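You operate a simulated robot arm through the tools that you are given. There is no shell and no other tool. Be economical: measure what you need, move in short steps, check, and stop when the job is done.

The job below is to be done with a simulated two-armed robot. You get a single attempt, and the scene is never put back.

JOB
Fit the grey cord end into the cord rail, then hold the rail and tighten its nut.
Fine: the cords are in the cord drawer; it ends shut. Where these are worked on the way, their far stop is far enough and under half their travel is too little: cord drawer.

It is judged by the outcome, as a careful person would: the job done as asked, and still so three seconds after it is handed in. It fails if anything else is knocked over, pushed out of place, dropped, spilled or broken.

ROBOT AND FRAMES
Two 7-joint arms with two-finger parallel grippers on one trunk, on a base that drives. Base frame: it is fixed to the floor where the robot stands at the start and does not move with it; the origin is under the middle of the robot, x ahead of it, y to its left, z up. Readings come in mm, degrees, newtons and seconds.
The left shoulder is at the start at [70, 163, 1245], the right one opposite. With the tool pointing down near the work surface each hand reaches from about 100 to 840 mm from the robot's upright axis, wherever it stands, measured 20 degrees to its own side. Places, roughly: clamp bore [700, -300, 900]; cord drawer [900, -100, 700]; rail wing nut [700, -300, 900]. Payload 3.43 kg a hand.
Tool frame (each hand has its own): the origin (TCP) lies between the finger pads and is the grasp point; the fingertips stand 34 mm ahead of it; z points along the fingers, y is the line along which they close. The gripper opens to 128 mm. The fingers are 24 mm wide and 12 mm thick; the gripper's body (48 by 130 mm) begins 96 mm behind the TCP.
Orientation is that of the tool frame in the base frame, as [roll, pitch, yaw] about the fixed x, y, z axes, in that order (R = Rz(yaw) Ry(pitch) Rx(roll)). With the fingers straight down and closing along the base's y, the tool's x points along the base's -x, its y along +y and its z along -z.

CONTROLS
- The arms move only by the tool move_arm. It takes "left_commands", "right_commands" or both (then of equal length, played together; a hand with none holds still); each is a list of rows, each a list of 3 entries, a list of its own where there are three numbers: the gripper command, from -1 (fully open) to 1 (shut), values between in proportion, then the shift along the base's x, y, z in mm, then the turn, a rotation vector about the base's x, y, z in degrees. In form: [[hand, [tx, ty, tz], [ax, ay, az]], ...]. A call has 1 to 8 rows; each row is the pose to reach, as a shift and turn from the pose commanded when the call began. A row lasts 0.2 s, in which the tool goes at most 50 mm and 8.6 degrees; a call with a longer step from one row to the next is refused whole, and so is a gripper value outside its range. A pose out of reach is approached as far as the arm can. The call stops where the force on the tool passes 40 N (or 10 N more than at its start, if that is more) or the arm is blocked; 0.2 s more then pass. The fingers move at their own pace (about 153 mm/s each) and stop on an object; they squeeze with about 33 N. The grip force told is the motor's: it shows also when the fingers shut on nothing. Time passes only in rows, and 0.2 s behind the last, so rows that repeat a pose let the fingers close. The reply holds the time, the measured pose of the TCP, the force on the tool along the base axes, the opening and the grip force, in the units named above and with some noise, with the torque about the TCP (base axes, N m) and any sound that the robot's microphone picked up.
- Cameras (640 x 400 px; columns grow to the right, rows downward): "scene" is now at [121.5, 2.5, 1461.2]; the picture's right is [-0.17, -0.99, 0.00], its down [-0.64, 0.11, -0.76] and it looks along [0.75, -0.13, -0.65] (base axes); focal length 273 px, centre (320, 200). "left" rides on the left gripper at [76, 11, -160] in its tool frame; the picture's right is [-0.15, 0.99, 0.00], its down [-0.88, -0.13, -0.46] and it looks along [-0.45, -0.07, 0.89] (tool axes); focal length 234 px, centre (320, 200). "right" rides on the right gripper at [76, -11, -160] in its tool frame; the picture's right is [0.15, 0.99, 0.00], its down [-0.88, 0.13, -0.46] and it looks along [-0.45, 0.07, 0.89] (tool axes); focal length 234 px, centre (320, 200). There is no depth. A picture from a camera that has moved, and an enlarged one, comes with that camera's place and axes in the base frame and with its lens. The place of the scene camera against the robot may be out by one fixed shift of up to 25 mm in any direction.
- camera(camera): a new picture of that camera. No time passes.
- slide_trunk(by): slides the trunk up (or, below 0, down) by that many mm; the arms and the scene camera ride with it, the base frame stays. It gives what a move gives, with no picture.
- drive_base(legs): drives the robot by 1 to 6 legs, each [ahead, left, turn to the left] in mm, mm and degrees, along the robot's own axes; the way and the turn of a leg run together, so that a leg with both is an arc; at most 1500 mm and 180 degrees a leg. The arms and the cameras ride along, it lands a little off, and it stops where it bumps. It gives what a move gives.
- aim_head(pan, tilt): turns the head with the scene camera to pan (to the left, within 86 degrees either way) and tilt (down, from -29 to 69), counted from straight ahead of the robot. It gives what a move gives.
- inspect(camera, box): a new picture of the part [left, top, right, bottom] of that camera's present view, enlarged. No time passes.
- sign_off(): hands the job in; it is judged then, once.

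Go step by step. Nothing tells you exact positions but the pictures and the camera data: compare them with the known pose of the tool, close in by small moves and look again before you grip or let go. The budget is 120 turns and 88 pictures, counting those below and the enlarged ones. Unless the task says otherwise, let go and move clear before handing in, and close with one line.

The tools are called as name(argument=value, ...) on one line, values as JSON. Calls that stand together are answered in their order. move_arm: Moves the arms, as the interface text tells. Its arguments: {"type":"object","properties":{"left_commands":{"type":"array"},"right_commands":{"type":"array"}},"required":[]} The other tools are called the same way: slide_trunk (by) slides the trunk up or down; drive_base (legs) drives the base; aim_head (pan, tilt) turns the head that bears the scene camera; camera (camera) takes a picture; inspect (camera, box) takes an enlarged picture of a part of a camera's view; sign_off () hands the job in.

At the start:

```text
time_s: 0.0
left_position: [503.1, 135.8, 1239.0]
left_tool_rot: [180.0, 0.1, -179.9]
left_contact_force: [0.3, 0.1, -0.4]
left_ft_torque: [0.0, 0.0, -0.02]
left_gripper_width: 128.0
left_gripper_force: 0.0
right_position: [441.5, -278.8, 1234.0]
right_tool_rot: [180.0, 0.1, 179.9]
right_contact_force: [0.6, -0.3, 1.1]
right_ft_torque: [0.03, -0.02, -0.03]
right_gripper_width: 128.1
right_gripper_force: 0.0
trunk travel left (down, up): [-725.0, 215.0]
robot x, y, heading: [0.2, -2.7, 0.1]
head pan, tilt: [-9.9, 40.5]
```

scene: 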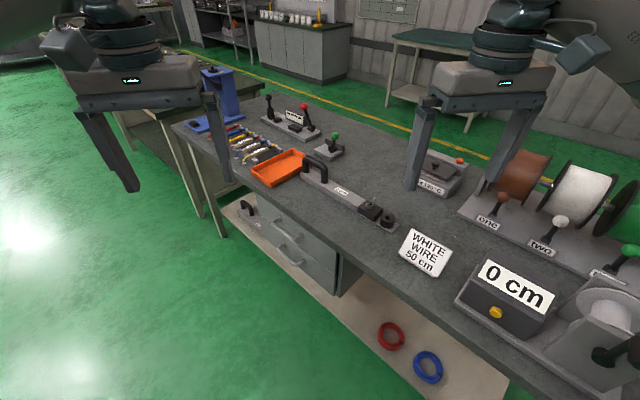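
right: 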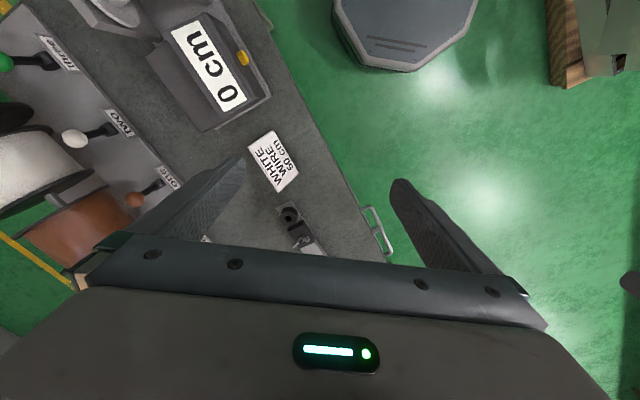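
left: 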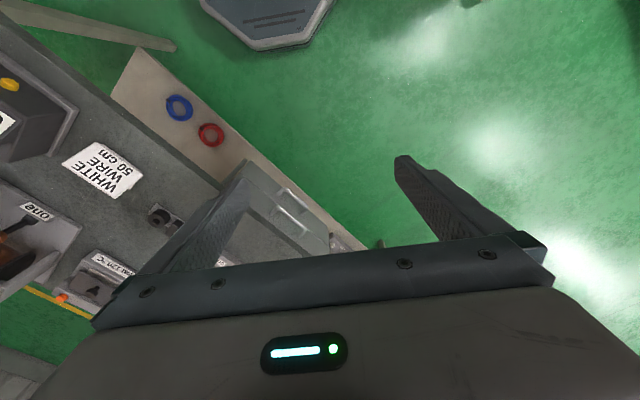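

I see a bench running diagonally, with a drawer unit under it and a long grey rail-like tool with a handle and clamp on top. I will enlarge these first.

inspect(camera="scene", box=[270, 130, 430, 230])

inspect(camera="scene", box=[200, 180, 400, 305])

```text
4.00 times, centred on (350, 180) of scene
camera zoom: at [121.5, 2.5, 1461.2], right [-0.17, -0.99, 0.0], down [-0.64, 0.11, -0.76], along [0.75, -0.13, -0.65], focal length 1094 px, centre (200, 280)
```

zoom: 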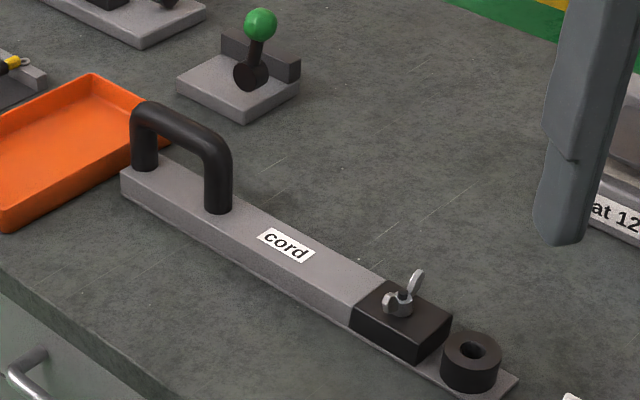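

```text
3.20 times, centred on (300, 242) of scene
camera zoom: at [121.5, 2.5, 1461.2], right [-0.17, -0.99, 0.0], down [-0.64, 0.11, -0.76], along [0.75, -0.13, -0.65], focal length 875 px, centre (384, 64)
```

zoom: 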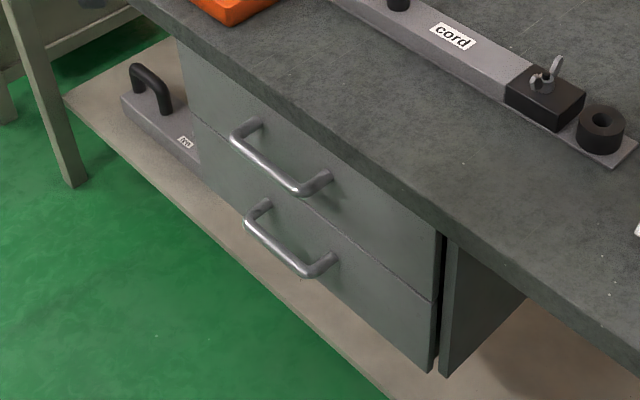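

The bench front faces the robot's right-front, about 50° off, and two unlabelled drawers hang under it. I'll turn to face it and slide along it, then look again.

drive_base(legs=[[0, 0, -52], [-150, 420, 0]])

aim_head(pan=0, tilt=45)

camera(camera="scene")

```text
time_s: 5.0
left_position: [655.2, 60.1, 1239.1]
left_tool_rot: [180.0, 0.0, 127.9]
left_contact_force: [-0.4, -0.4, 0.2]
left_ft_torque: [0.02, -0.04, 0.0]
left_gripper_width: 127.8
left_gripper_force: 0.0
right_position: [289.6, -145.8, 1233.8]
right_tool_rot: [179.8, 0.0, 127.7]
right_contact_force: [0.2, 0.7, -0.5]
right_ft_torque: [-0.02, 0.0, 0.04]
right_gripper_width: 127.8
right_gripper_force: 0.1
trunk travel left (down, up): [-725.0, 215.0]
robot x, y, heading: [240.1, 373.6, -52.0]
head pan, tilt: [-9.9, 40.5]
```

```text
time_s: 5.8
left_position: [654.3, 61.3, 1239.3]
left_tool_rot: [-179.9, 0.0, 127.9]
left_contact_force: [-0.2, 0.7, 0.1]
left_ft_torque: [-0.02, 0.01, 0.03]
left_gripper_width: 127.9
left_gripper_force: 0.1
right_position: [291.2, -145.3, 1233.8]
right_tool_rot: [-180.0, 0.0, 127.9]
right_contact_force: [-0.5, -0.7, 0.1]
right_ft_torque: [-0.04, -0.01, 0.05]
right_gripper_width: 128.0
right_gripper_force: 0.0
trunk travel left (down, up): [-725.0, 215.0]
robot x, y, heading: [240.4, 376.1, -52.2]
head pan, tilt: [0.0, 45.0]
```

```text
82 pictures are left
camera scene: at [307.6, 287.3, 1454.7], right [-0.79, -0.61, 0.0], down [-0.43, 0.56, -0.71], along [0.43, -0.56, -0.71], focal length 273 px, centre (320, 200)
```

scene: 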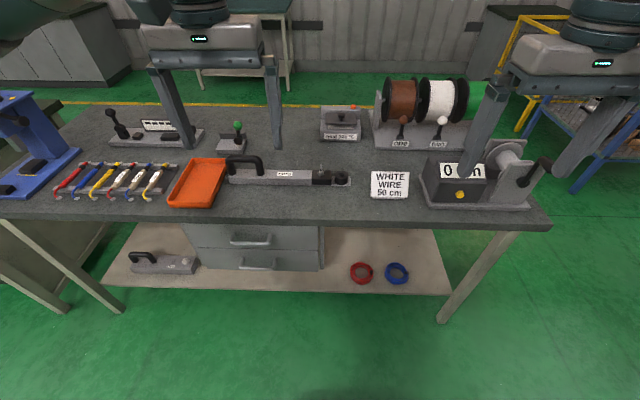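

Now the robot faces the bench squarely. I'll enlarge the drawers and the rail for labels.

inspect(camera="scene", box=[180, 215, 340, 275])

inspect(camera="scene", box=[215, 145, 365, 205])

```text
4.00 times, centred on (260, 245) of scene
camera zoom: at [307.6, 287.3, 1454.7], right [-0.79, -0.61, 0.0], down [-0.43, 0.56, -0.71], along [0.43, -0.56, -0.71], focal length 1094 px, centre (560, 20)
```

zoom: 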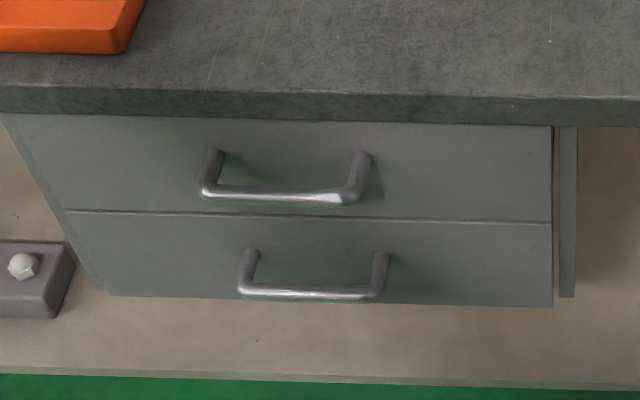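

```text
4.27 times, centred on (290, 175) of scene
camera zoom: at [307.6, 287.3, 1454.7], right [-0.79, -0.61, 0.0], down [-0.43, 0.56, -0.71], along [0.43, -0.56, -0.71], focal length 1166 px, centre (448, 307)
```

zoom: 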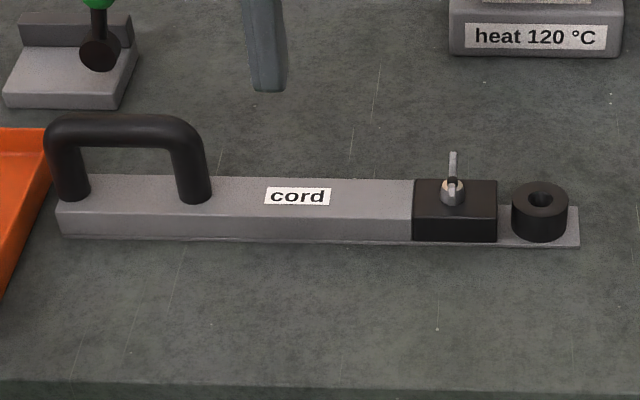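

Triangulating from both views puts the upper handle near z 735, which fits the hint for the cord drawer, and the ring of the rail near [670, -301, 884]. I'll square up, lower the trunk and start turning the left hand horizontal.

drive_base(legs=[[0, 0, -1.8]])

slide_trunk(by=-250)

move_arm(left_commands=[[-1, [0, 0, -10], [-0.9, -6.9, -4.9]], [-1, [0, 0, -25], [-1.7, -13.8, -9.8]], [-1, [0, 0, -40], [-2.6, -20.7, -14.7]], [-1, [0, 0, -55], [-3.5, -27.6, -19.6]], [-1, [0, 0, -70], [-4.4, -34.4, -24.5]], [-1, [0, 0, -85], [-5.2, -41.3, -29.4]], [-1, [0, 0, -100], [-6.1, -48.2, -34.3]]])

```text
time_s: 6.5
left_position: [646.0, 47.8, 1239.2]
left_tool_rot: [-179.9, -0.1, 126.1]
left_contact_force: [0.4, -0.6, 0.1]
left_ft_torque: [0.01, 0.01, 0.01]
left_gripper_width: 128.1
left_gripper_force: 0.1
right_position: [274.5, -146.2, 1233.8]
right_tool_rot: [180.0, 0.0, 126.0]
right_contact_force: [-0.2, 0.1, -0.5]
right_ft_torque: [-0.02, 0.03, -0.02]
right_gripper_width: 128.1
right_gripper_force: 0.1
trunk travel left (down, up): [-725.0, 215.0]
robot x, y, heading: [239.1, 376.8, -53.6]
head pan, tilt: [0.0, 45.0]
```

```text
time_s: 9.1
left_position: [644.1, 47.7, 989.6]
left_tool_rot: [180.0, 0.0, 126.2]
left_contact_force: [0.2, 0.7, 0.5]
left_ft_torque: [-0.02, 0.02, -0.04]
left_gripper_width: 128.1
left_gripper_force: 0.0
right_position: [273.8, -145.2, 983.2]
right_tool_rot: [179.9, 0.0, 126.0]
right_contact_force: [0.2, 0.0, -0.6]
right_ft_torque: [0.0, -0.05, 0.03]
right_gripper_width: 128.0
right_gripper_force: 0.1
trunk travel left (down, up): [-475.0, 465.0]
robot x, y, heading: [237.7, 373.7, -53.7]
head pan, tilt: [0.0, 45.0]
```

```text
time_s: 10.7
left_position: [644.3, 46.4, 889.9]
left_tool_rot: [134.9, 18.4, 81.9]
left_contact_force: [-0.9, -0.2, 0.2]
left_ft_torque: [0.01, 0.0, 0.0]
left_gripper_width: 128.1
left_gripper_force: 0.0
right_position: [274.4, -146.4, 983.8]
right_tool_rot: [179.9, 0.0, 126.1]
right_contact_force: [-0.9, -0.2, -0.9]
right_ft_torque: [0.0, -0.06, -0.01]
right_gripper_width: 128.0
right_gripper_force: 0.0
trunk travel left (down, up): [-475.0, 465.0]
robot x, y, heading: [240.8, 372.2, -54.0]
head pan, tilt: [0.0, 45.0]
```

move_arm(left_commands=[[-1, [8, 6, -20], [-1.1, -6.9, -4.9]], [-1, [16, 12, -40], [-2.1, -13.8, -9.9]], [-1, [24, 18, -60], [-3.2, -20.8, -14.8]], [-1, [32, 24, -80], [-4.3, -27.7, -19.8]], [-1, [40, 30, -100], [-5.4, -34.6, -24.7]], [-1, [50, 36, -125], [-6.4, -41.5, -29.7]], [-1, [65, 47, -155], [-7.5, -48.4, -34.6]]])

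camera(camera="left")

camera(camera="scene")

```text
time_s: 12.5
left_position: [731.6, 32.5, 802.8]
left_tool_rot: [89.2, -0.2, 38.6]
left_contact_force: [0.5, -0.1, 0.2]
left_ft_torque: [-0.02, 0.01, 0.01]
left_gripper_width: 128.3
left_gripper_force: 0.0
left hand out of reach, approached as far as the arm can: row 2, 3, 4, 5, 6
right_position: [275.6, -144.0, 985.8]
right_tool_rot: [180.0, 0.1, 126.1]
right_contact_force: [0.2, 0.9, -0.5]
right_ft_torque: [-0.01, 0.0, -0.01]
right_gripper_width: 128.0
right_gripper_force: 0.1
trunk travel left (down, up): [-475.0, 465.0]
robot x, y, heading: [241.8, 375.3, -53.8]
head pan, tilt: [0.0, 45.0]
stopped in row 7 (left hand): the arm was blocked; the commanded pose is now the measured one
```

```text
79 pictures are left
camera left: at [690.4, 204.1, 812.6], right [-0.12, -0.08, 0.99], down [-0.97, -0.19, -0.14], along [0.2, -0.98, -0.06], focal length 234 px, centre (320, 200)
```

left: 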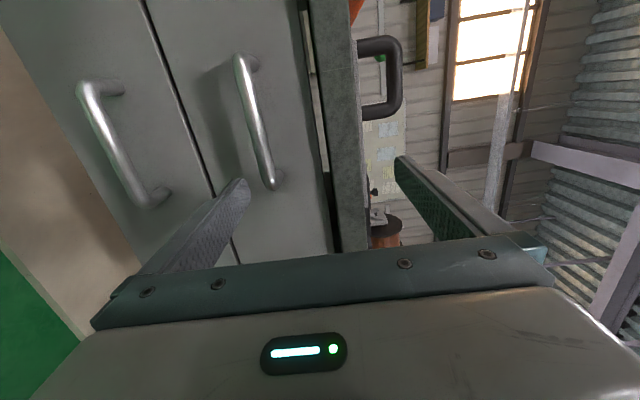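

```text
78 pictures are left
camera scene: at [305.7, 286.8, 1205.0], right [-0.81, -0.59, 0.0], down [-0.42, 0.57, -0.71], along [0.42, -0.57, -0.71], focal length 273 px, centre (320, 200)
```

scene: 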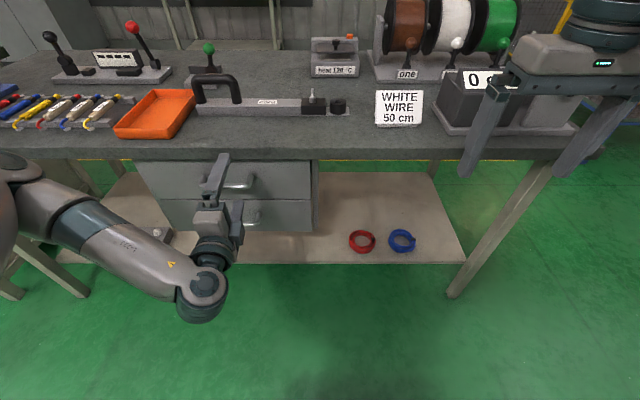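

The hand is level in front of the drawers but cramped and its upper finger near the bench edge. I'll back off 80 mm, lower the hand to the upper handle's height (~750) and turn slightly square.

drive_base(legs=[[-80, 0, 0]])

move_arm(left_commands=[[-1, [14, -11, -10], [0, 0, -1]], [-1, [23, -17, -20], [0, 0, -2]], [-1, [33, -23, -35], [0, 0, -2.4]], [-1, [43, -28, -52], [0, 0, -2.4]]])

camera(camera="left")

```text
time_s: 13.6
left_position: [680.6, 95.7, 802.3]
left_tool_rot: [89.3, -0.2, 38.5]
left_contact_force: [0.2, -0.4, 0.7]
left_ft_torque: [0.0, 0.0, -0.01]
left_gripper_width: 128.0
left_gripper_force: 0.2
right_position: [225.3, -80.6, 983.8]
right_tool_rot: [179.8, 0.1, 125.9]
right_contact_force: [-0.2, 0.0, 0.2]
right_ft_torque: [-0.02, -0.01, 0.01]
right_gripper_width: 128.0
right_gripper_force: 0.1
trunk travel left (down, up): [-475.0, 465.0]
robot x, y, heading: [194.2, 436.3, -54.1]
head pan, tilt: [0.0, 45.0]
```

```text
time_s: 14.6
left_position: [724.8, 68.2, 749.9]
left_tool_rot: [89.3, -0.2, 36.1]
left_contact_force: [0.7, 0.6, -0.4]
left_ft_torque: [-0.03, 0.01, -0.01]
left_gripper_width: 127.9
left_gripper_force: 0.0
right_position: [225.7, -82.0, 983.9]
right_tool_rot: [179.9, 0.0, 126.1]
right_contact_force: [-0.4, -0.6, -0.7]
right_ft_torque: [0.0, -0.01, -0.01]
right_gripper_width: 127.9
right_gripper_force: 0.0
trunk travel left (down, up): [-475.0, 465.0]
robot x, y, heading: [195.6, 440.1, -54.3]
head pan, tilt: [0.0, 45.0]
```

```text
77 pictures are left
camera left: at [692.1, 240.5, 760.0], right [-0.13, -0.08, 0.99], down [-0.98, -0.15, -0.14], along [0.16, -0.99, -0.06], focal length 234 px, centre (320, 200)
```

left: 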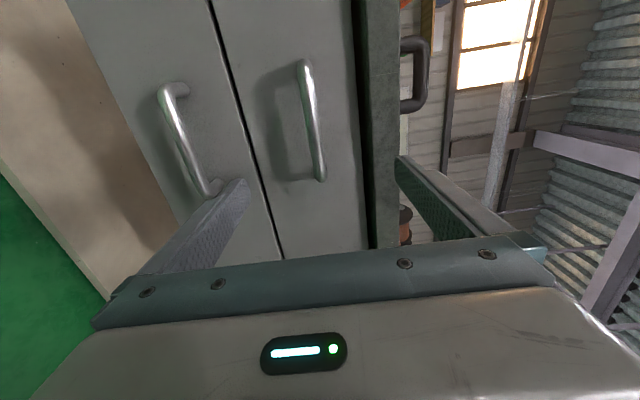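

The two wrist views put the upper handle bar between about (765,-44,746) and (859,36,749). I'll half close the fingers and move in around its middle.

move_arm(left_commands=[[0, [5, 5, 0], [0, 0, 0]], [0, [22, 15, 0], [0, 0, 0]], [0, [42, -10, -1], [0, 0, 0]], [0, [62, -36, -2], [0, 0, 0]], [0, [70, -47, -2], [0, 0, 0]]])

camera(camera="left")

```text
time_s: 15.8
left_position: [795.0, 20.1, 748.5]
left_tool_rot: [89.3, -0.2, 36.2]
left_contact_force: [-0.1, 0.2, 0.7]
left_ft_torque: [-0.01, 0.0, -0.03]
left_gripper_width: 63.9
left_gripper_force: 0.1
right_position: [226.5, -82.2, 984.1]
right_tool_rot: [179.8, 0.0, 126.0]
right_contact_force: [-1.1, -0.4, -0.1]
right_ft_torque: [-0.01, 0.03, -0.01]
right_gripper_width: 128.1
right_gripper_force: 0.1
trunk travel left (down, up): [-475.0, 465.0]
robot x, y, heading: [193.7, 435.3, -54.1]
head pan, tilt: [0.0, 45.0]
```

```text
76 pictures are left
camera left: at [762.5, 192.6, 758.4], right [-0.13, -0.08, 0.99], down [-0.98, -0.15, -0.14], along [0.16, -0.99, -0.06], focal length 234 px, centre (320, 200)
```

left: 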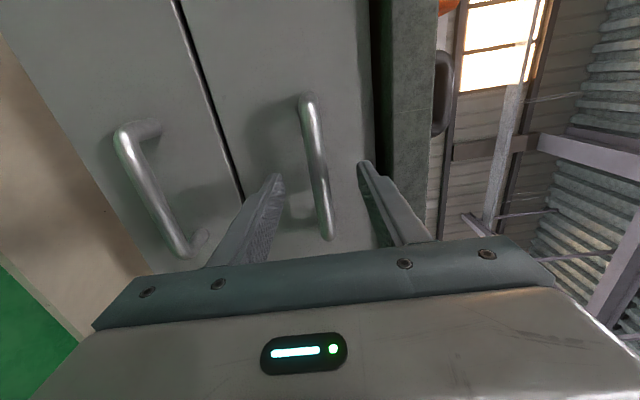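

The bar is between the fingers; I advance a little more and close.

move_arm(left_commands=[[0, [10, -14, 0], [0, 0, 0]], [0.5, [10, -14, 0], [0, 0, 0]], [1, [10, -14, 0], [0, 0, 0]], [1, [10, -14, 0], [0, 0, 0]]])

```text
time_s: 16.8
left_position: [805.2, 6.3, 749.0]
left_tool_rot: [89.3, -0.2, 36.1]
left_contact_force: [0.9, -0.6, 3.1]
left_ft_torque: [-0.25, 0.28, -0.42]
left_gripper_width: 15.9
left_gripper_force: 45.2
right_position: [225.2, -81.4, 983.5]
right_tool_rot: [179.9, 0.1, 125.9]
right_contact_force: [-0.1, -0.5, -0.1]
right_ft_torque: [-0.05, 0.03, -0.01]
right_gripper_width: 128.0
right_gripper_force: 0.0
trunk travel left (down, up): [-475.0, 465.0]
robot x, y, heading: [195.0, 440.6, -54.0]
head pan, tilt: [0.0, 45.0]
```

Gripped (15.9 mm). I'll pull by driving the base back.

drive_base(legs=[[-150, 0, 0]])

camera(camera="scene")

```text
time_s: 18.0
left_position: [745.1, 88.8, 748.9]
left_tool_rot: [89.3, -0.1, 36.2]
left_contact_force: [1.9, 0.6, 17.7]
left_ft_torque: [-0.32, 0.06, -1.11]
left_gripper_width: 15.6
left_gripper_force: 44.9
right_position: [165.6, 0.8, 984.1]
right_tool_rot: [179.7, 0.1, 126.1]
right_contact_force: [1.1, -0.4, 0.4]
right_ft_torque: [0.09, 0.07, 0.0]
right_gripper_width: 128.1
right_gripper_force: 0.2
trunk travel left (down, up): [-475.0, 465.0]
robot x, y, heading: [130.1, 521.9, -54.1]
head pan, tilt: [0.0, 45.0]
stopped in leg 1: the robot was blocked; the commanded pose is now the measured one
```

```text
75 pictures are left
camera scene: at [197.2, 429.9, 1204.4], right [-0.81, -0.59, 0.0], down [-0.42, 0.57, -0.71], along [0.42, -0.57, -0.71], focal length 273 px, centre (320, 200)
```

scene: 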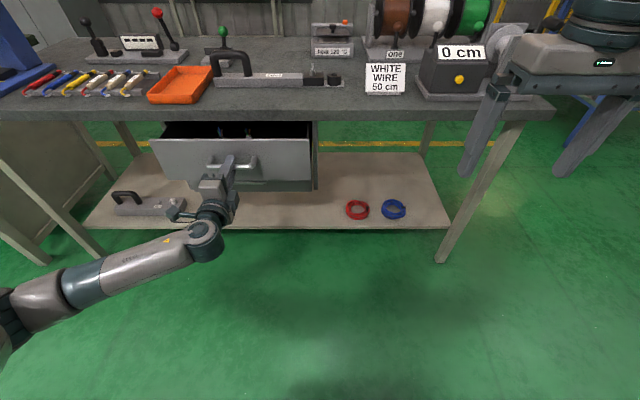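

The drawer came out about 100 mm and then blocked. I'll look inside to judge whether this is its stop.

inspect(camera="scene", box=[140, 100, 340, 225])

camera(camera="left")

```text
3.20 times, centred on (240, 162) of scene
camera zoom: at [197.2, 429.9, 1204.4], right [-0.81, -0.59, 0.0], down [-0.42, 0.57, -0.71], along [0.42, -0.57, -0.71], focal length 875 px, centre (576, 320)
```

zoom: 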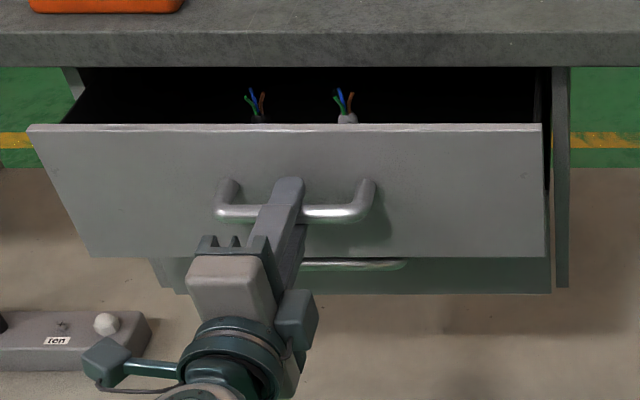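

```text
73 pictures are left
camera left: at [711.8, 261.3, 758.5], right [-0.13, -0.08, 0.99], down [-0.98, -0.15, -0.14], along [0.16, -0.99, -0.06], focal length 234 px, centre (320, 200)
```

left: 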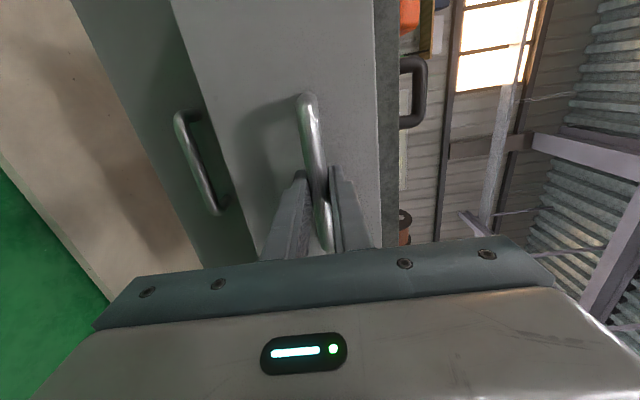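

The right drawer: two upright cord ends with coloured strands, one grey, one black. I'll pull on to learn if there is more travel.

drive_base(legs=[[-80, 0, 0]])

```text
time_s: 18.8
left_position: [743.9, 88.9, 750.2]
left_tool_rot: [89.2, 0.0, 36.1]
left_contact_force: [-0.5, 0.8, 2.5]
left_ft_torque: [-0.07, 0.04, 0.2]
left_gripper_width: 15.5
left_gripper_force: 45.2
right_position: [165.2, 0.3, 984.3]
right_tool_rot: [179.8, 0.2, 125.9]
right_contact_force: [0.4, 0.0, 0.4]
right_ft_torque: [0.05, 0.02, -0.01]
right_gripper_width: 128.1
right_gripper_force: 0.1
trunk travel left (down, up): [-475.0, 465.0]
robot x, y, heading: [132.7, 519.3, -53.8]
head pan, tilt: [0.0, 45.0]
stopped in leg 1: the robot was blocked; the commanded pose is now the measured one
```

move_arm(left_commands=[[1, [-9, 12, 0], [0, 0, 0]], [1, [-18, 24, 0], [0, 0, 0]], [1, [-24, 32, 0], [0, 0, 0]]])

```text
time_s: 19.6
left_position: [718.9, 122.5, 747.8]
left_tool_rot: [89.2, -0.1, 36.1]
left_contact_force: [0.6, 1.8, 5.8]
left_ft_torque: [-0.08, 0.15, -0.12]
left_gripper_width: 15.7
left_gripper_force: 44.9
right_position: [166.0, 1.5, 985.7]
right_tool_rot: [179.9, 0.3, 126.1]
right_contact_force: [-0.5, -0.1, -0.5]
right_ft_torque: [-0.02, -0.03, 0.01]
right_gripper_width: 127.8
right_gripper_force: 0.1
trunk travel left (down, up): [-475.0, 465.0]
robot x, y, heading: [130.7, 519.3, -54.1]
head pan, tilt: [0.0, 45.0]
```

The arm pulls the drawer further freely, so it was the base that bumped something behind. I continue with the arm.

move_arm(left_commands=[[1, [-12, 16, 0], [0, 0, 0]], [1, [-24, 32, 0], [0, 0, 0]], [1, [-36, 48, 0], [0, 0, 0]], [1, [-48, 64, 0], [0, 0, 0]], [1, [-60, 80, 0], [0, 0, 0]]])

camera(camera="scene")

```text
time_s: 20.8
left_position: [660.9, 204.0, 749.5]
left_tool_rot: [89.3, -0.1, 36.3]
left_contact_force: [7.9, 7.2, 9.6]
left_ft_torque: [-0.04, 0.21, 0.81]
left_gripper_width: 15.6
left_gripper_force: 45.1
right_position: [165.4, 1.3, 985.1]
right_tool_rot: [180.0, 0.3, 126.0]
right_contact_force: [-0.2, -0.2, 0.2]
right_ft_torque: [0.0, -0.02, -0.03]
right_gripper_width: 127.9
right_gripper_force: 0.1
trunk travel left (down, up): [-475.0, 465.0]
robot x, y, heading: [129.5, 522.8, -53.7]
head pan, tilt: [0.0, 45.0]
```

```text
72 pictures are left
camera scene: at [196.6, 432.9, 1204.9], right [-0.81, -0.59, 0.0], down [-0.42, 0.57, -0.71], along [0.42, -0.57, -0.71], focal length 273 px, centre (320, 200)
```

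scene: 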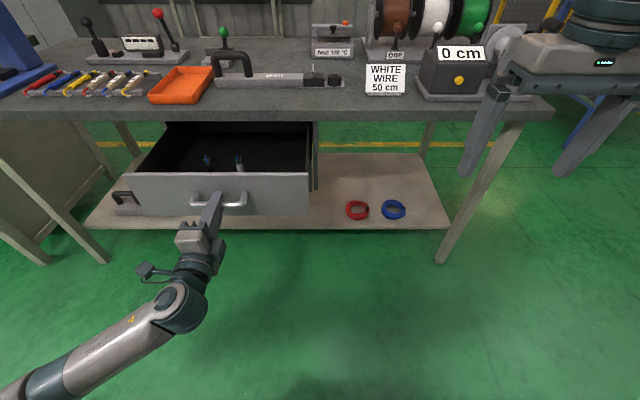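

move_arm(left_commands=[[1, [-12, 16, 0], [0, 0, 0]], [1, [-24, 32, 0], [0, 0, 0]], [1, [-36, 48, 0], [0, 0, 0]]])

inspect(camera="scene", box=[100, 110, 340, 260])

```text
time_s: 21.6
left_position: [624.7, 252.0, 748.9]
left_tool_rot: [89.2, 0.0, 36.4]
left_contact_force: [18.6, 16.1, 12.6]
left_ft_torque: [-0.06, 0.09, 0.0]
left_gripper_width: 15.6
left_gripper_force: 45.0
right_position: [165.6, 2.1, 985.7]
right_tool_rot: [-180.0, 0.3, 126.0]
right_contact_force: [0.3, 0.4, 0.3]
right_ft_torque: [0.01, -0.01, 0.04]
right_gripper_width: 127.9
right_gripper_force: 0.1
trunk travel left (down, up): [-475.0, 465.0]
robot x, y, heading: [129.6, 523.4, -54.1]
head pan, tilt: [0.0, 45.0]
```

```text
2.67 times, centred on (220, 185) of scene
camera zoom: at [197.5, 434.2, 1205.0], right [-0.81, -0.59, 0.0], down [-0.42, 0.57, -0.71], along [0.42, -0.57, -0.71], focal length 729 px, centre (587, 240)
```

zoom: 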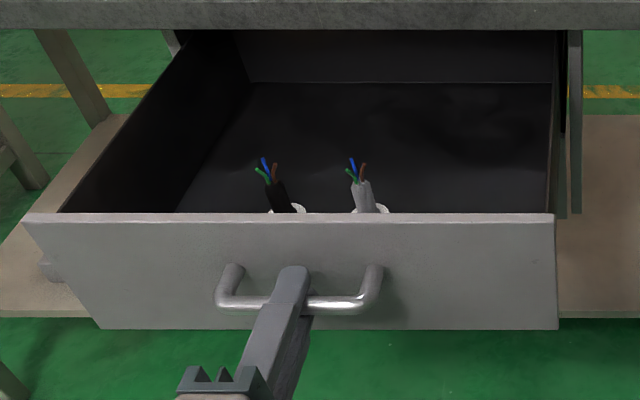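

The drawer is out about 300 mm with rising side force, so it's near its stop and both cords are exposed. I'll let go of the handle and withdraw the left hand.

move_arm(left_commands=[[0.3, [0, 0, 0], [0, 0, 0]], [0, [0, 0, 0], [0, 0, 0]], [0, [-15, 20, 0], [0, 0, 0]], [0, [-30, 40, 0], [0, 0, 0]], [0, [-40, 55, 0], [0, 0, 0]]])

camera(camera="left")

```text
time_s: 22.8
left_position: [590.5, 294.5, 723.1]
left_tool_rot: [89.3, -0.1, 36.1]
left_contact_force: [0.0, 0.2, 0.2]
left_ft_torque: [0.02, -0.01, 0.01]
left_gripper_width: 63.9
left_gripper_force: 0.1
left hand out of reach, approached as far as the arm can: row 3, 4, 5
right_position: [166.0, 1.9, 984.4]
right_tool_rot: [180.0, 0.2, 126.0]
right_contact_force: [0.1, 0.5, -0.4]
right_ft_torque: [0.0, -0.01, -0.01]
right_gripper_width: 127.9
right_gripper_force: 0.1
trunk travel left (down, up): [-475.0, 465.0]
robot x, y, heading: [130.8, 519.2, -54.2]
head pan, tilt: [0.0, 45.0]
```

```text
70 pictures are left
camera left: at [558.5, 467.1, 732.7], right [-0.13, -0.08, 0.99], down [-0.98, -0.15, -0.14], along [0.16, -0.99, -0.06], focal length 234 px, centre (320, 200)
```

left: 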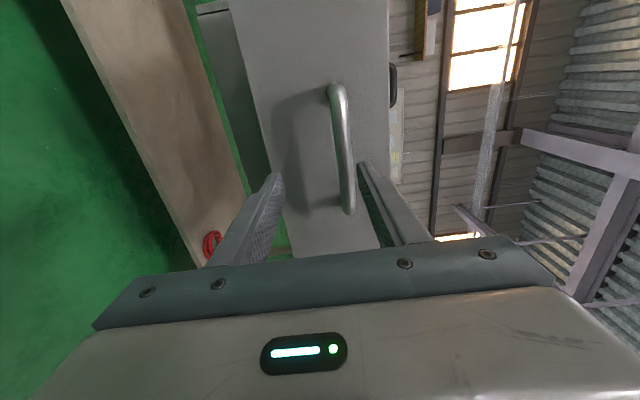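

inspect(camera="scene", box=[280, 55, 360, 105])

inspect(camera="scene", box=[180, 145, 260, 195])

```text
8.00 times, centred on (320, 80) of scene
camera zoom: at [196.4, 431.8, 1204.8], right [-0.81, -0.59, 0.0], down [-0.42, 0.57, -0.71], along [0.42, -0.57, -0.71], focal length 2187 px, centre (320, 1160)
```

zoom: 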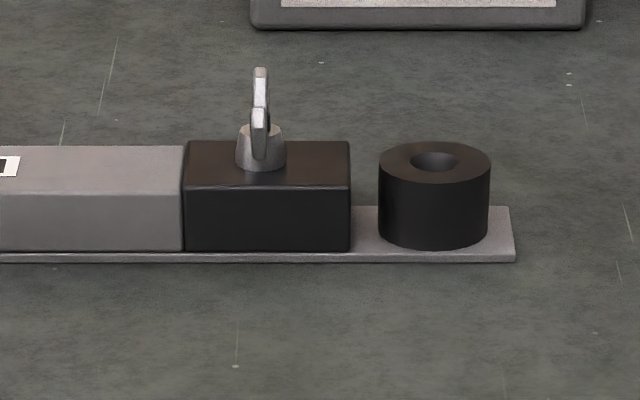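

```text
8.00 times, centred on (220, 170) of scene
camera zoom: at [196.4, 431.8, 1204.8], right [-0.81, -0.59, 0.0], down [-0.42, 0.57, -0.71], along [0.42, -0.57, -0.71], focal length 2187 px, centre (1120, 440)
```

zoom: 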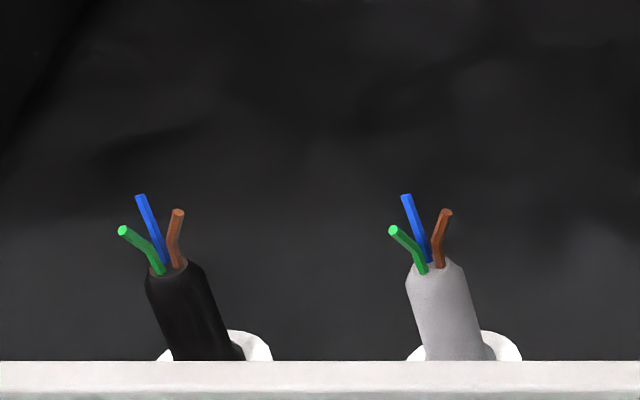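

The rail's ring has a funnelled vertical bore and the cord ends stand upright in holders, so a straight lift and straight insertion with the left hand pointing down works. I'll raise the left hand while turning it downward again.

move_arm(left_commands=[[0, [0, 0, 25], [1.1, 6.9, 4.95]], [0, [0, 0, 55], [2.2, 13.8, 9.9]], [0, [0, 0, 85], [3.2, 20.8, 14.8]], [0, [0, 0, 115], [4.3, 27.7, 19.8]], [0, [0, 0, 145], [5.4, 34.6, 24.7]], [0, [0, 0, 175], [6.5, 41.5, 29.7]], [0, [0, 0, 205], [7.6, 48.4, 34.6]]])

move_arm(left_commands=[[0, [12, -20, 5], [1.1, 6.9, 4.95]], [0, [24, -40, 10], [2.2, 13.8, 9.9]], [0, [36, -60, 15], [3.2, 20.8, 14.8]], [0, [48, -80, 20], [4.3, 27.7, 19.8]], [0, [60, -100, 25], [5.4, 34.6, 24.7]], [0, [72, -120, 30], [6.5, 41.5, 29.7]], [0, [84, -140, 35], [7.6, 48.4, 34.6]]])

camera(camera="left")

```text
time_s: 23.8
left_position: [611.9, 191.4, 785.8]
left_tool_rot: [113.5, 14.4, 60.0]
left_contact_force: [-0.4, -0.2, 0.1]
left_ft_torque: [0.04, 0.01, -0.02]
left_gripper_width: 64.1
left_gripper_force: 0.1
left hand out of reach, approached as far as the arm can: row 1, 2, 3, 4, 5
right_position: [166.3, -0.5, 983.7]
right_tool_rot: [179.8, 0.2, 126.1]
right_contact_force: [0.0, 0.0, -0.4]
right_ft_torque: [-0.01, -0.03, -0.03]
right_gripper_width: 127.8
right_gripper_force: 0.0
trunk travel left (down, up): [-475.0, 465.0]
robot x, y, heading: [132.5, 523.9, -53.8]
head pan, tilt: [0.0, 45.0]
stopped in row 5 (left hand): the force on the tool passed its limit at 62 N (the readings are from after the stop); the commanded pose is now the measured one
```

```text
time_s: 25.4
left_position: [723.2, 39.3, 806.9]
left_tool_rot: [162.8, 11.6, 109.1]
left_contact_force: [-1.0, 0.3, -0.1]
left_ft_torque: [0.02, -0.03, -0.03]
left_gripper_width: 64.1
left_gripper_force: 0.1
left hand out of reach, approached as far as the arm can: row 6, 7
right_position: [164.1, 0.3, 983.8]
right_tool_rot: [179.8, 0.3, 126.1]
right_contact_force: [-0.8, -0.2, -0.3]
right_ft_torque: [-0.01, -0.03, -0.01]
right_gripper_width: 127.8
right_gripper_force: 0.1
trunk travel left (down, up): [-475.0, 465.0]
robot x, y, heading: [132.1, 519.7, -53.7]
head pan, tilt: [0.0, 45.0]
```

```text
67 pictures are left
camera left: at [653.4, 126.1, 945.1], right [0.92, 0.23, 0.32], down [0.01, -0.82, 0.57], along [0.39, -0.52, -0.76], focal length 234 px, centre (320, 200)
```

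left: 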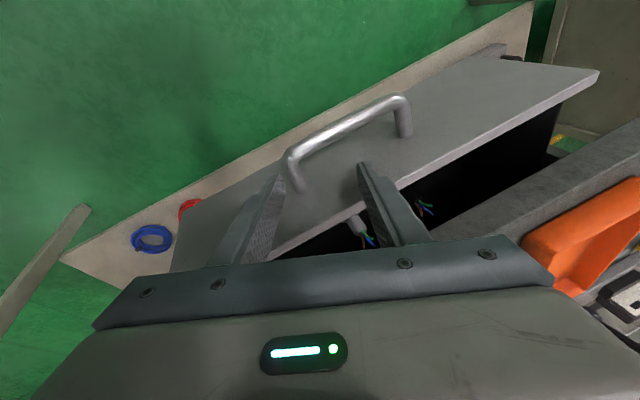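

The first row set was out of reach and the hand bumped something (likely the drawer). I must check the state before going on.

camera(camera="scene")

```text
66 pictures are left
camera scene: at [195.9, 431.0, 1204.5], right [-0.81, -0.59, 0.0], down [-0.42, 0.57, -0.71], along [0.42, -0.57, -0.71], focal length 273 px, centre (320, 200)
```

scene: 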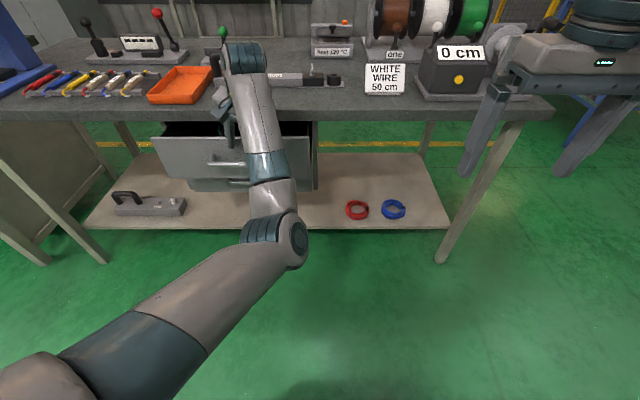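

The drawer was pushed back in to about 100 mm open; nothing else looks disturbed. I'll lift the left hand straight up and pull it back to be clear.

move_arm(left_commands=[[0, [-5, 7, 20], [0, 0, 0]], [0, [-15, 20, 45], [0, 0, 0]], [0, [-30, 41, 75], [0, 0, 0]], [0, [-45, 61, 105], [0, 0, 0]], [0, [-60, 82, 130], [0, 0, 0]]])

camera(camera="left")

```text
time_s: 26.6
left_position: [770.7, 74.2, 890.0]
left_tool_rot: [163.0, 11.6, 108.7]
left_contact_force: [-0.6, -0.1, -0.3]
left_ft_torque: [0.0, 0.01, 0.0]
left_gripper_width: 64.0
left_gripper_force: 0.0
left hand out of reach, approached as far as the arm can: row 1, 2, 3, 4, 5
right_position: [166.6, 0.6, 985.0]
right_tool_rot: [179.9, 0.3, 126.1]
right_contact_force: [-0.3, 0.2, 0.2]
right_ft_torque: [-0.03, 0.01, -0.01]
right_gripper_width: 128.0
right_gripper_force: 0.1
trunk travel left (down, up): [-475.0, 465.0]
robot x, y, heading: [131.5, 521.4, -54.0]
head pan, tilt: [0.0, 45.0]
```

```text
65 pictures are left
camera left: at [704.2, 161.0, 1027.3], right [0.92, 0.22, 0.31], down [0.01, -0.82, 0.57], along [0.38, -0.52, -0.76], focal length 234 px, centre (320, 200)
```

left: 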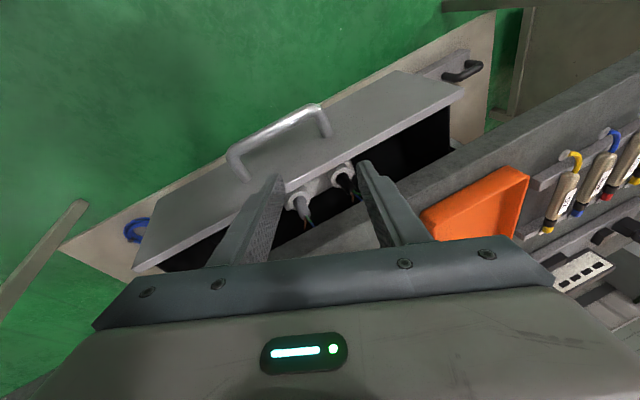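

The arm is near its limits with the low trunk, so I'll raise the trunk back, which lifts everything clear, then straighten the hand.

slide_trunk(by=250)

move_arm(left_commands=[[0, [-15, 20, 0], [0, 0, 0]], [0, [-30, 40, 0], [1.1, 6, 4]], [0, [-45, 60, 0], [2.2, 11, 8]]])

```text
time_s: 29.2
left_position: [772.2, 74.1, 1138.2]
left_tool_rot: [162.9, 11.6, 108.8]
left_contact_force: [0.1, 0.0, -0.5]
left_ft_torque: [-0.01, 0.03, 0.02]
left_gripper_width: 64.1
left_gripper_force: 0.1
right_position: [166.4, 0.4, 1233.8]
right_tool_rot: [179.8, 0.2, 126.0]
right_contact_force: [-0.2, 0.2, 0.0]
right_ft_torque: [-0.01, -0.04, 0.01]
right_gripper_width: 128.1
right_gripper_force: 0.0
trunk travel left (down, up): [-725.0, 215.0]
robot x, y, heading: [130.7, 522.9, -53.9]
head pan, tilt: [0.0, 45.0]
```

```text
time_s: 30.0
left_position: [795.5, 116.5, 1132.7]
left_tool_rot: [172.4, 5.1, 118.2]
left_contact_force: [-0.4, -0.6, -0.4]
left_ft_torque: [0.02, -0.01, 0.01]
left_gripper_width: 63.9
left_gripper_force: 0.0
left hand out of reach, approached as far as the arm can: row 1, 2, 3
right_position: [165.7, 1.1, 1234.4]
right_tool_rot: [179.9, 0.2, 126.0]
right_contact_force: [-0.3, -0.3, 0.1]
right_ft_torque: [-0.03, 0.02, -0.01]
right_gripper_width: 128.0
right_gripper_force: 0.0
trunk travel left (down, up): [-725.0, 215.0]
robot x, y, heading: [133.7, 519.1, -54.0]
head pan, tilt: [0.0, 45.0]
```

camera(camera="scene")

```text
64 pictures are left
camera scene: at [196.7, 431.8, 1454.7], right [-0.81, -0.59, 0.0], down [-0.42, 0.57, -0.71], along [0.42, -0.57, -0.71], focal length 273 px, centre (320, 200)
```

scene: 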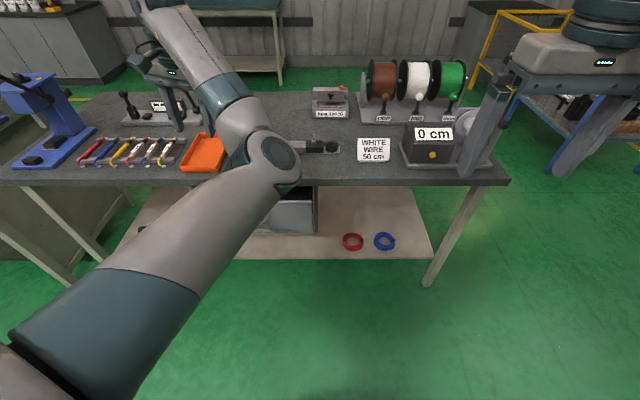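

The elbow has folded inward. I'll let the arm settle toward its commanded pose with repeated rows, and see whether it converges.

move_arm(left_commands=[[0, [0, 0, 10], [0, 0, 0]], [0, [0, 0, 20], [0, 0, 0]], [0, [0, 0, 20], [0, 0, 0]], [0, [0, 0, 20], [0, 0, 0]]])

```text
time_s: 31.0
left_position: [797.1, 117.0, 1152.5]
left_tool_rot: [172.3, 5.2, 118.2]
left_contact_force: [0.4, 0.3, 0.7]
left_ft_torque: [-0.01, -0.01, 0.0]
left_gripper_width: 63.7
left_gripper_force: 0.1
right_position: [164.8, 0.2, 1234.4]
right_tool_rot: [179.9, 0.2, 126.0]
right_contact_force: [-0.7, -0.5, 0.0]
right_ft_torque: [-0.05, -0.01, -0.01]
right_gripper_width: 128.0
right_gripper_force: 0.0
trunk travel left (down, up): [-725.0, 215.0]
robot x, y, heading: [133.0, 518.1, -53.9]
head pan, tilt: [0.0, 45.0]
```

move_arm(left_commands=[[0, [0, 0, 10], [0, 0, 8]], [0, [0, 0, 20], [0, 0, 16]], [0, [0, 0, 30], [0, 0, 24]], [0, [-12, 16, 30], [0, 0, 24]], [0, [-24, 32, 30], [0, 0, 24]]])

```text
time_s: 32.2
left_position: [800.8, 145.2, 1182.1]
left_tool_rot: [172.4, 5.2, 142.1]
left_contact_force: [0.2, -0.1, 0.7]
left_ft_torque: [0.01, 0.02, 0.01]
left_gripper_width: 64.2
left_gripper_force: 0.0
left hand out of reach, approached as far as the arm can: row 4, 5
right_position: [165.8, 1.6, 1235.3]
right_tool_rot: [180.0, 0.3, 126.1]
right_contact_force: [0.5, -0.1, 0.3]
right_ft_torque: [-0.01, 0.0, -0.01]
right_gripper_width: 128.0
right_gripper_force: 0.0
trunk travel left (down, up): [-725.0, 215.0]
robot x, y, heading: [131.8, 518.4, -54.0]
head pan, tilt: [0.0, 45.0]
```

move_arm(left_commands=[[0, [-12, -9, 0], [0, 0, 0]], [0, [-24, -18, 0], [0, 0, 0]], [0, [-40, -30, 0], [0, 0, 0]], [0, [-64, -47, 0], [0, 0, 0]]])

move_arm(left_commands=[[0, [0, 0, 0], [0, 0, -8]], [0, [0, 0, 0], [0, 0, -16]], [0, [0, 0, -30], [0, 0, -16]], [0, [0, 0, -60], [0, 0, -16]], [0, [-12, 16, -60], [0, 0, -16]], [0, [-24, 32, -60], [0, 0, -16]]])

```text
time_s: 33.2
left_position: [784.5, 79.0, 1184.3]
left_tool_rot: [172.3, 5.2, 142.2]
left_contact_force: [-0.2, -0.2, -0.3]
left_ft_torque: [-0.02, 0.03, -0.02]
left_gripper_width: 64.1
left_gripper_force: 0.1
left hand out of reach, approached as far as the arm can: row 1, 2, 3, 4
right_position: [166.5, -0.4, 1233.9]
right_tool_rot: [179.8, 0.2, 126.0]
right_contact_force: [0.0, -0.1, 0.4]
right_ft_torque: [0.04, -0.02, 0.01]
right_gripper_width: 128.0
right_gripper_force: 0.0
trunk travel left (down, up): [-725.0, 215.0]
robot x, y, heading: [128.1, 522.6, -54.1]
head pan, tilt: [0.0, 45.0]
```

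```text
time_s: 34.6
left_position: [790.1, 103.7, 1119.8]
left_tool_rot: [172.4, 5.2, 126.2]
left_contact_force: [-0.2, 0.0, 0.7]
left_ft_torque: [-0.01, 0.01, 0.01]
left_gripper_width: 64.1
left_gripper_force: 0.0
left hand out of reach, approached as far as the arm can: row 5, 6
right_position: [166.7, 0.7, 1235.0]
right_tool_rot: [179.9, 0.2, 125.9]
right_contact_force: [-0.2, 0.3, 0.2]
right_ft_torque: [0.01, -0.01, -0.03]
right_gripper_width: 128.0
right_gripper_force: 0.1
trunk travel left (down, up): [-725.0, 215.0]
robot x, y, heading: [128.0, 520.5, -54.0]
head pan, tilt: [0.0, 45.0]
```

The left arm is stuck in an awkward branch but it only needs to hold the rail handle later. The right arm, pointing down, can hook the drawer bar, pick the cord and insert it; I'd shift the robot left for that, so I check the space to the left.

aim_head(pan=75, tilt=45)

camera(camera="scene")

```text
time_s: 36.1
left_position: [789.5, 103.2, 1120.3]
left_tool_rot: [172.4, 5.3, 126.2]
left_contact_force: [-0.3, -0.3, -0.6]
left_ft_torque: [-0.02, 0.0, -0.01]
left_gripper_width: 64.1
left_gripper_force: 0.0
right_position: [165.9, 0.9, 1234.4]
right_tool_rot: [179.9, 0.2, 126.0]
right_contact_force: [0.3, 0.7, 0.0]
right_ft_torque: [0.02, 0.01, 0.01]
right_gripper_width: 128.0
right_gripper_force: 0.0
trunk travel left (down, up): [-725.0, 215.0]
robot x, y, heading: [128.1, 523.9, -53.8]
head pan, tilt: [75.0, 45.0]
```

```text
63 pictures are left
camera scene: at [224.7, 526.0, 1454.7], right [0.36, -0.93, 0.0], down [-0.66, -0.25, -0.71], along [0.66, 0.25, -0.71], focal length 273 px, centre (320, 200)
```

scene: 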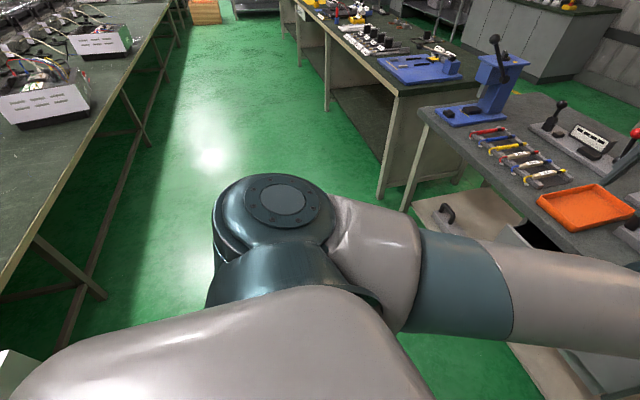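

The aisle to the left is clear (a table is behind the robot). I'll ease forward a bit and shift left so the drawer is in front of the right arm.

drive_base(legs=[[30, 0, -1], [0, 280, 0]])

aim_head(pan=-5, tilt=45)

camera(camera="scene")

camera(camera="right")

```text
time_s: 38.5
left_position: [1032.1, 226.0, 1120.8]
left_tool_rot: [172.4, 5.3, 125.4]
left_contact_force: [-0.1, -0.1, -0.1]
left_ft_torque: [-0.02, 0.02, 0.04]
left_gripper_width: 64.1
left_gripper_force: 0.1
right_position: [406.8, 133.5, 1236.4]
right_tool_rot: [179.8, 0.3, 125.1]
right_contact_force: [0.0, 0.4, 0.1]
right_ft_torque: [-0.02, 0.0, 0.01]
right_gripper_width: 128.0
right_gripper_force: 0.2
trunk travel left (down, up): [-725.0, 215.0]
robot x, y, heading: [381.8, 652.5, -54.7]
head pan, tilt: [75.0, 45.0]
```

```text
time_s: 40.0
left_position: [1032.6, 225.5, 1119.0]
left_tool_rot: [172.2, 5.3, 125.3]
left_contact_force: [0.1, -0.5, 0.4]
left_ft_torque: [0.03, -0.03, 0.03]
left_gripper_width: 63.7
left_gripper_force: 0.1
right_position: [409.1, 132.0, 1234.7]
right_tool_rot: [179.8, 0.2, 125.2]
right_contact_force: [0.5, 0.6, -0.3]
right_ft_torque: [-0.01, -0.02, 0.01]
right_gripper_width: 127.9
right_gripper_force: 0.0
trunk travel left (down, up): [-725.0, 215.0]
robot x, y, heading: [382.6, 654.4, -54.9]
head pan, tilt: [-5.0, 45.0]
```

```text
62 pictures are left
camera scene: at [439.2, 559.2, 1454.7], right [-0.86, -0.5, 0.0], down [-0.36, 0.61, -0.71], along [0.36, -0.61, -0.71], focal length 273 px, centre (320, 200)
```

scene: 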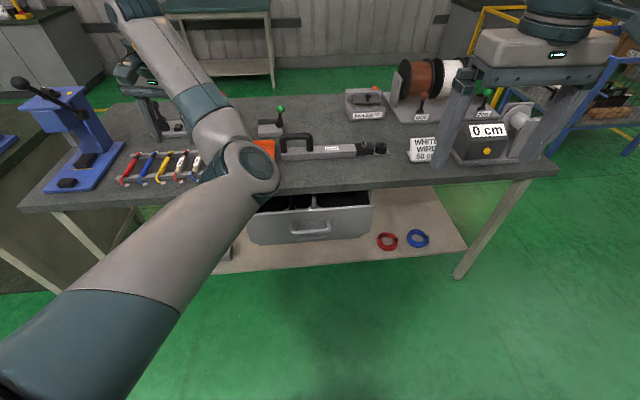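

```text
61 pictures are left
camera right: at [353.1, 187.9, 1395.0], right [0.72, 0.69, 0.0], down [0.61, -0.64, 0.46], along [0.32, -0.33, -0.89], focal length 234 px, centre (320, 200)
```

right: 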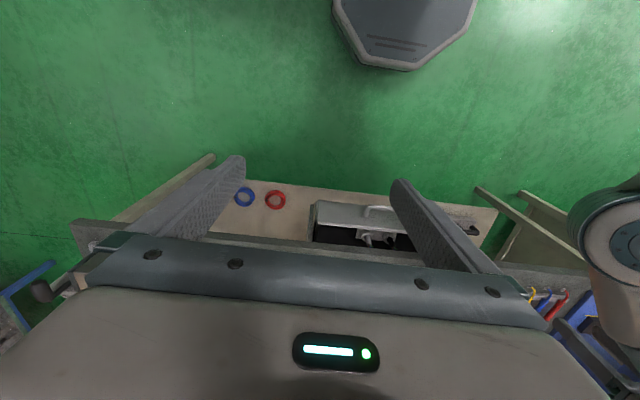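

The drawer handle is now near (749,65,748). I'll drive 80 mm nearer, then bring the closed right fingers over the drawer, just behind the front panel right of the cords, to pull it out from inside.

drive_base(legs=[[80, 0, 0]])

move_arm(right_commands=[[0, [30, -25, -20], [0, 0, 0]], [0.5, [60, -50, -60], [0, 0, 0]], [1, [90, -75, -100], [0, 0, 0]], [1, [120, -98, -130], [0, 0, 0]], [1, [150, -110, -160], [0, 0, 0]], [1, [180, -120, -190], [0, 0, 0]], [1, [210, -130, -220], [0, 0, 0]], [1, [240, -140, -240], [0, 0, 0]]])

camera(camera="right")

```text
time_s: 41.1
left_position: [1077.3, 162.0, 1120.1]
left_tool_rot: [172.3, 5.3, 125.3]
left_contact_force: [-0.1, -0.1, -0.8]
left_ft_torque: [0.02, 0.0, 0.0]
left_gripper_width: 63.8
left_gripper_force: 0.1
right_position: [452.7, 70.2, 1235.1]
right_tool_rot: [179.7, 0.3, 125.1]
right_contact_force: [-0.2, 0.3, 1.1]
right_ft_torque: [0.0, 0.02, 0.01]
right_gripper_width: 128.0
right_gripper_force: 0.0
trunk travel left (down, up): [-725.0, 215.0]
robot x, y, heading: [430.2, 588.4, -54.9]
head pan, tilt: [-5.0, 45.0]
```

```text
refused: row 2 steps farther than a row can; nothing moved
```

```text
60 pictures are left
camera right: at [397.6, 124.5, 1395.5], right [0.72, 0.69, 0.0], down [0.61, -0.64, 0.46], along [0.32, -0.33, -0.89], focal length 234 px, centre (320, 200)
```

right: 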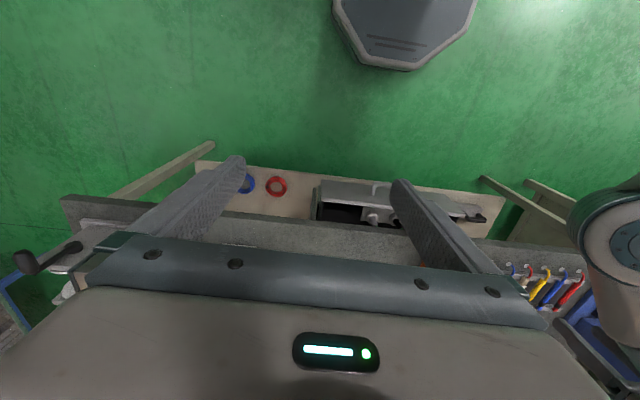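

move_arm(right_commands=[[0, [29, -19, -32], [0, 0, 0]], [0.5, [59, -37, -65], [0, 0, 0]], [1, [88, -56, -97], [0, 0, 0]], [1, [118, -75, -130], [0, 0, 0]], [1, [147, -94, -162], [0, 0, 0]], [1, [176, -112, -195], [0, 0, 0]], [1, [206, -131, -227], [0, 0, 0]], [1, [235, -150, -260], [0, 0, 0]]])

camera(camera="right")

```text
time_s: 42.9
left_position: [1079.0, 160.3, 1119.2]
left_tool_rot: [172.2, 5.3, 125.2]
left_contact_force: [-0.5, -0.3, -0.6]
left_ft_torque: [0.02, 0.01, -0.03]
left_gripper_width: 64.0
left_gripper_force: 0.0
right_position: [690.9, -81.6, 975.4]
right_tool_rot: [179.9, 0.3, 125.0]
right_contact_force: [0.0, -0.1, -0.4]
right_ft_torque: [0.0, -0.01, 0.01]
right_gripper_width: 0.2
right_gripper_force: 32.6
trunk travel left (down, up): [-725.0, 215.0]
robot x, y, heading: [426.9, 588.9, -55.0]
head pan, tilt: [-5.0, 45.0]
```

```text
59 pictures are left
camera right: at [635.9, -26.6, 1134.8], right [0.72, 0.69, 0.0], down [0.61, -0.64, 0.46], along [0.32, -0.33, -0.89], focal length 234 px, centre (320, 200)
```

right: 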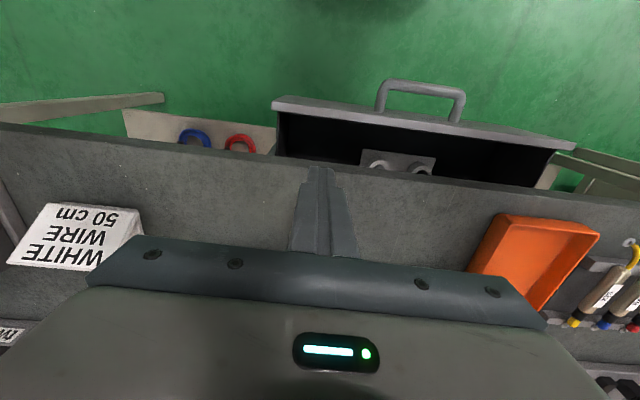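

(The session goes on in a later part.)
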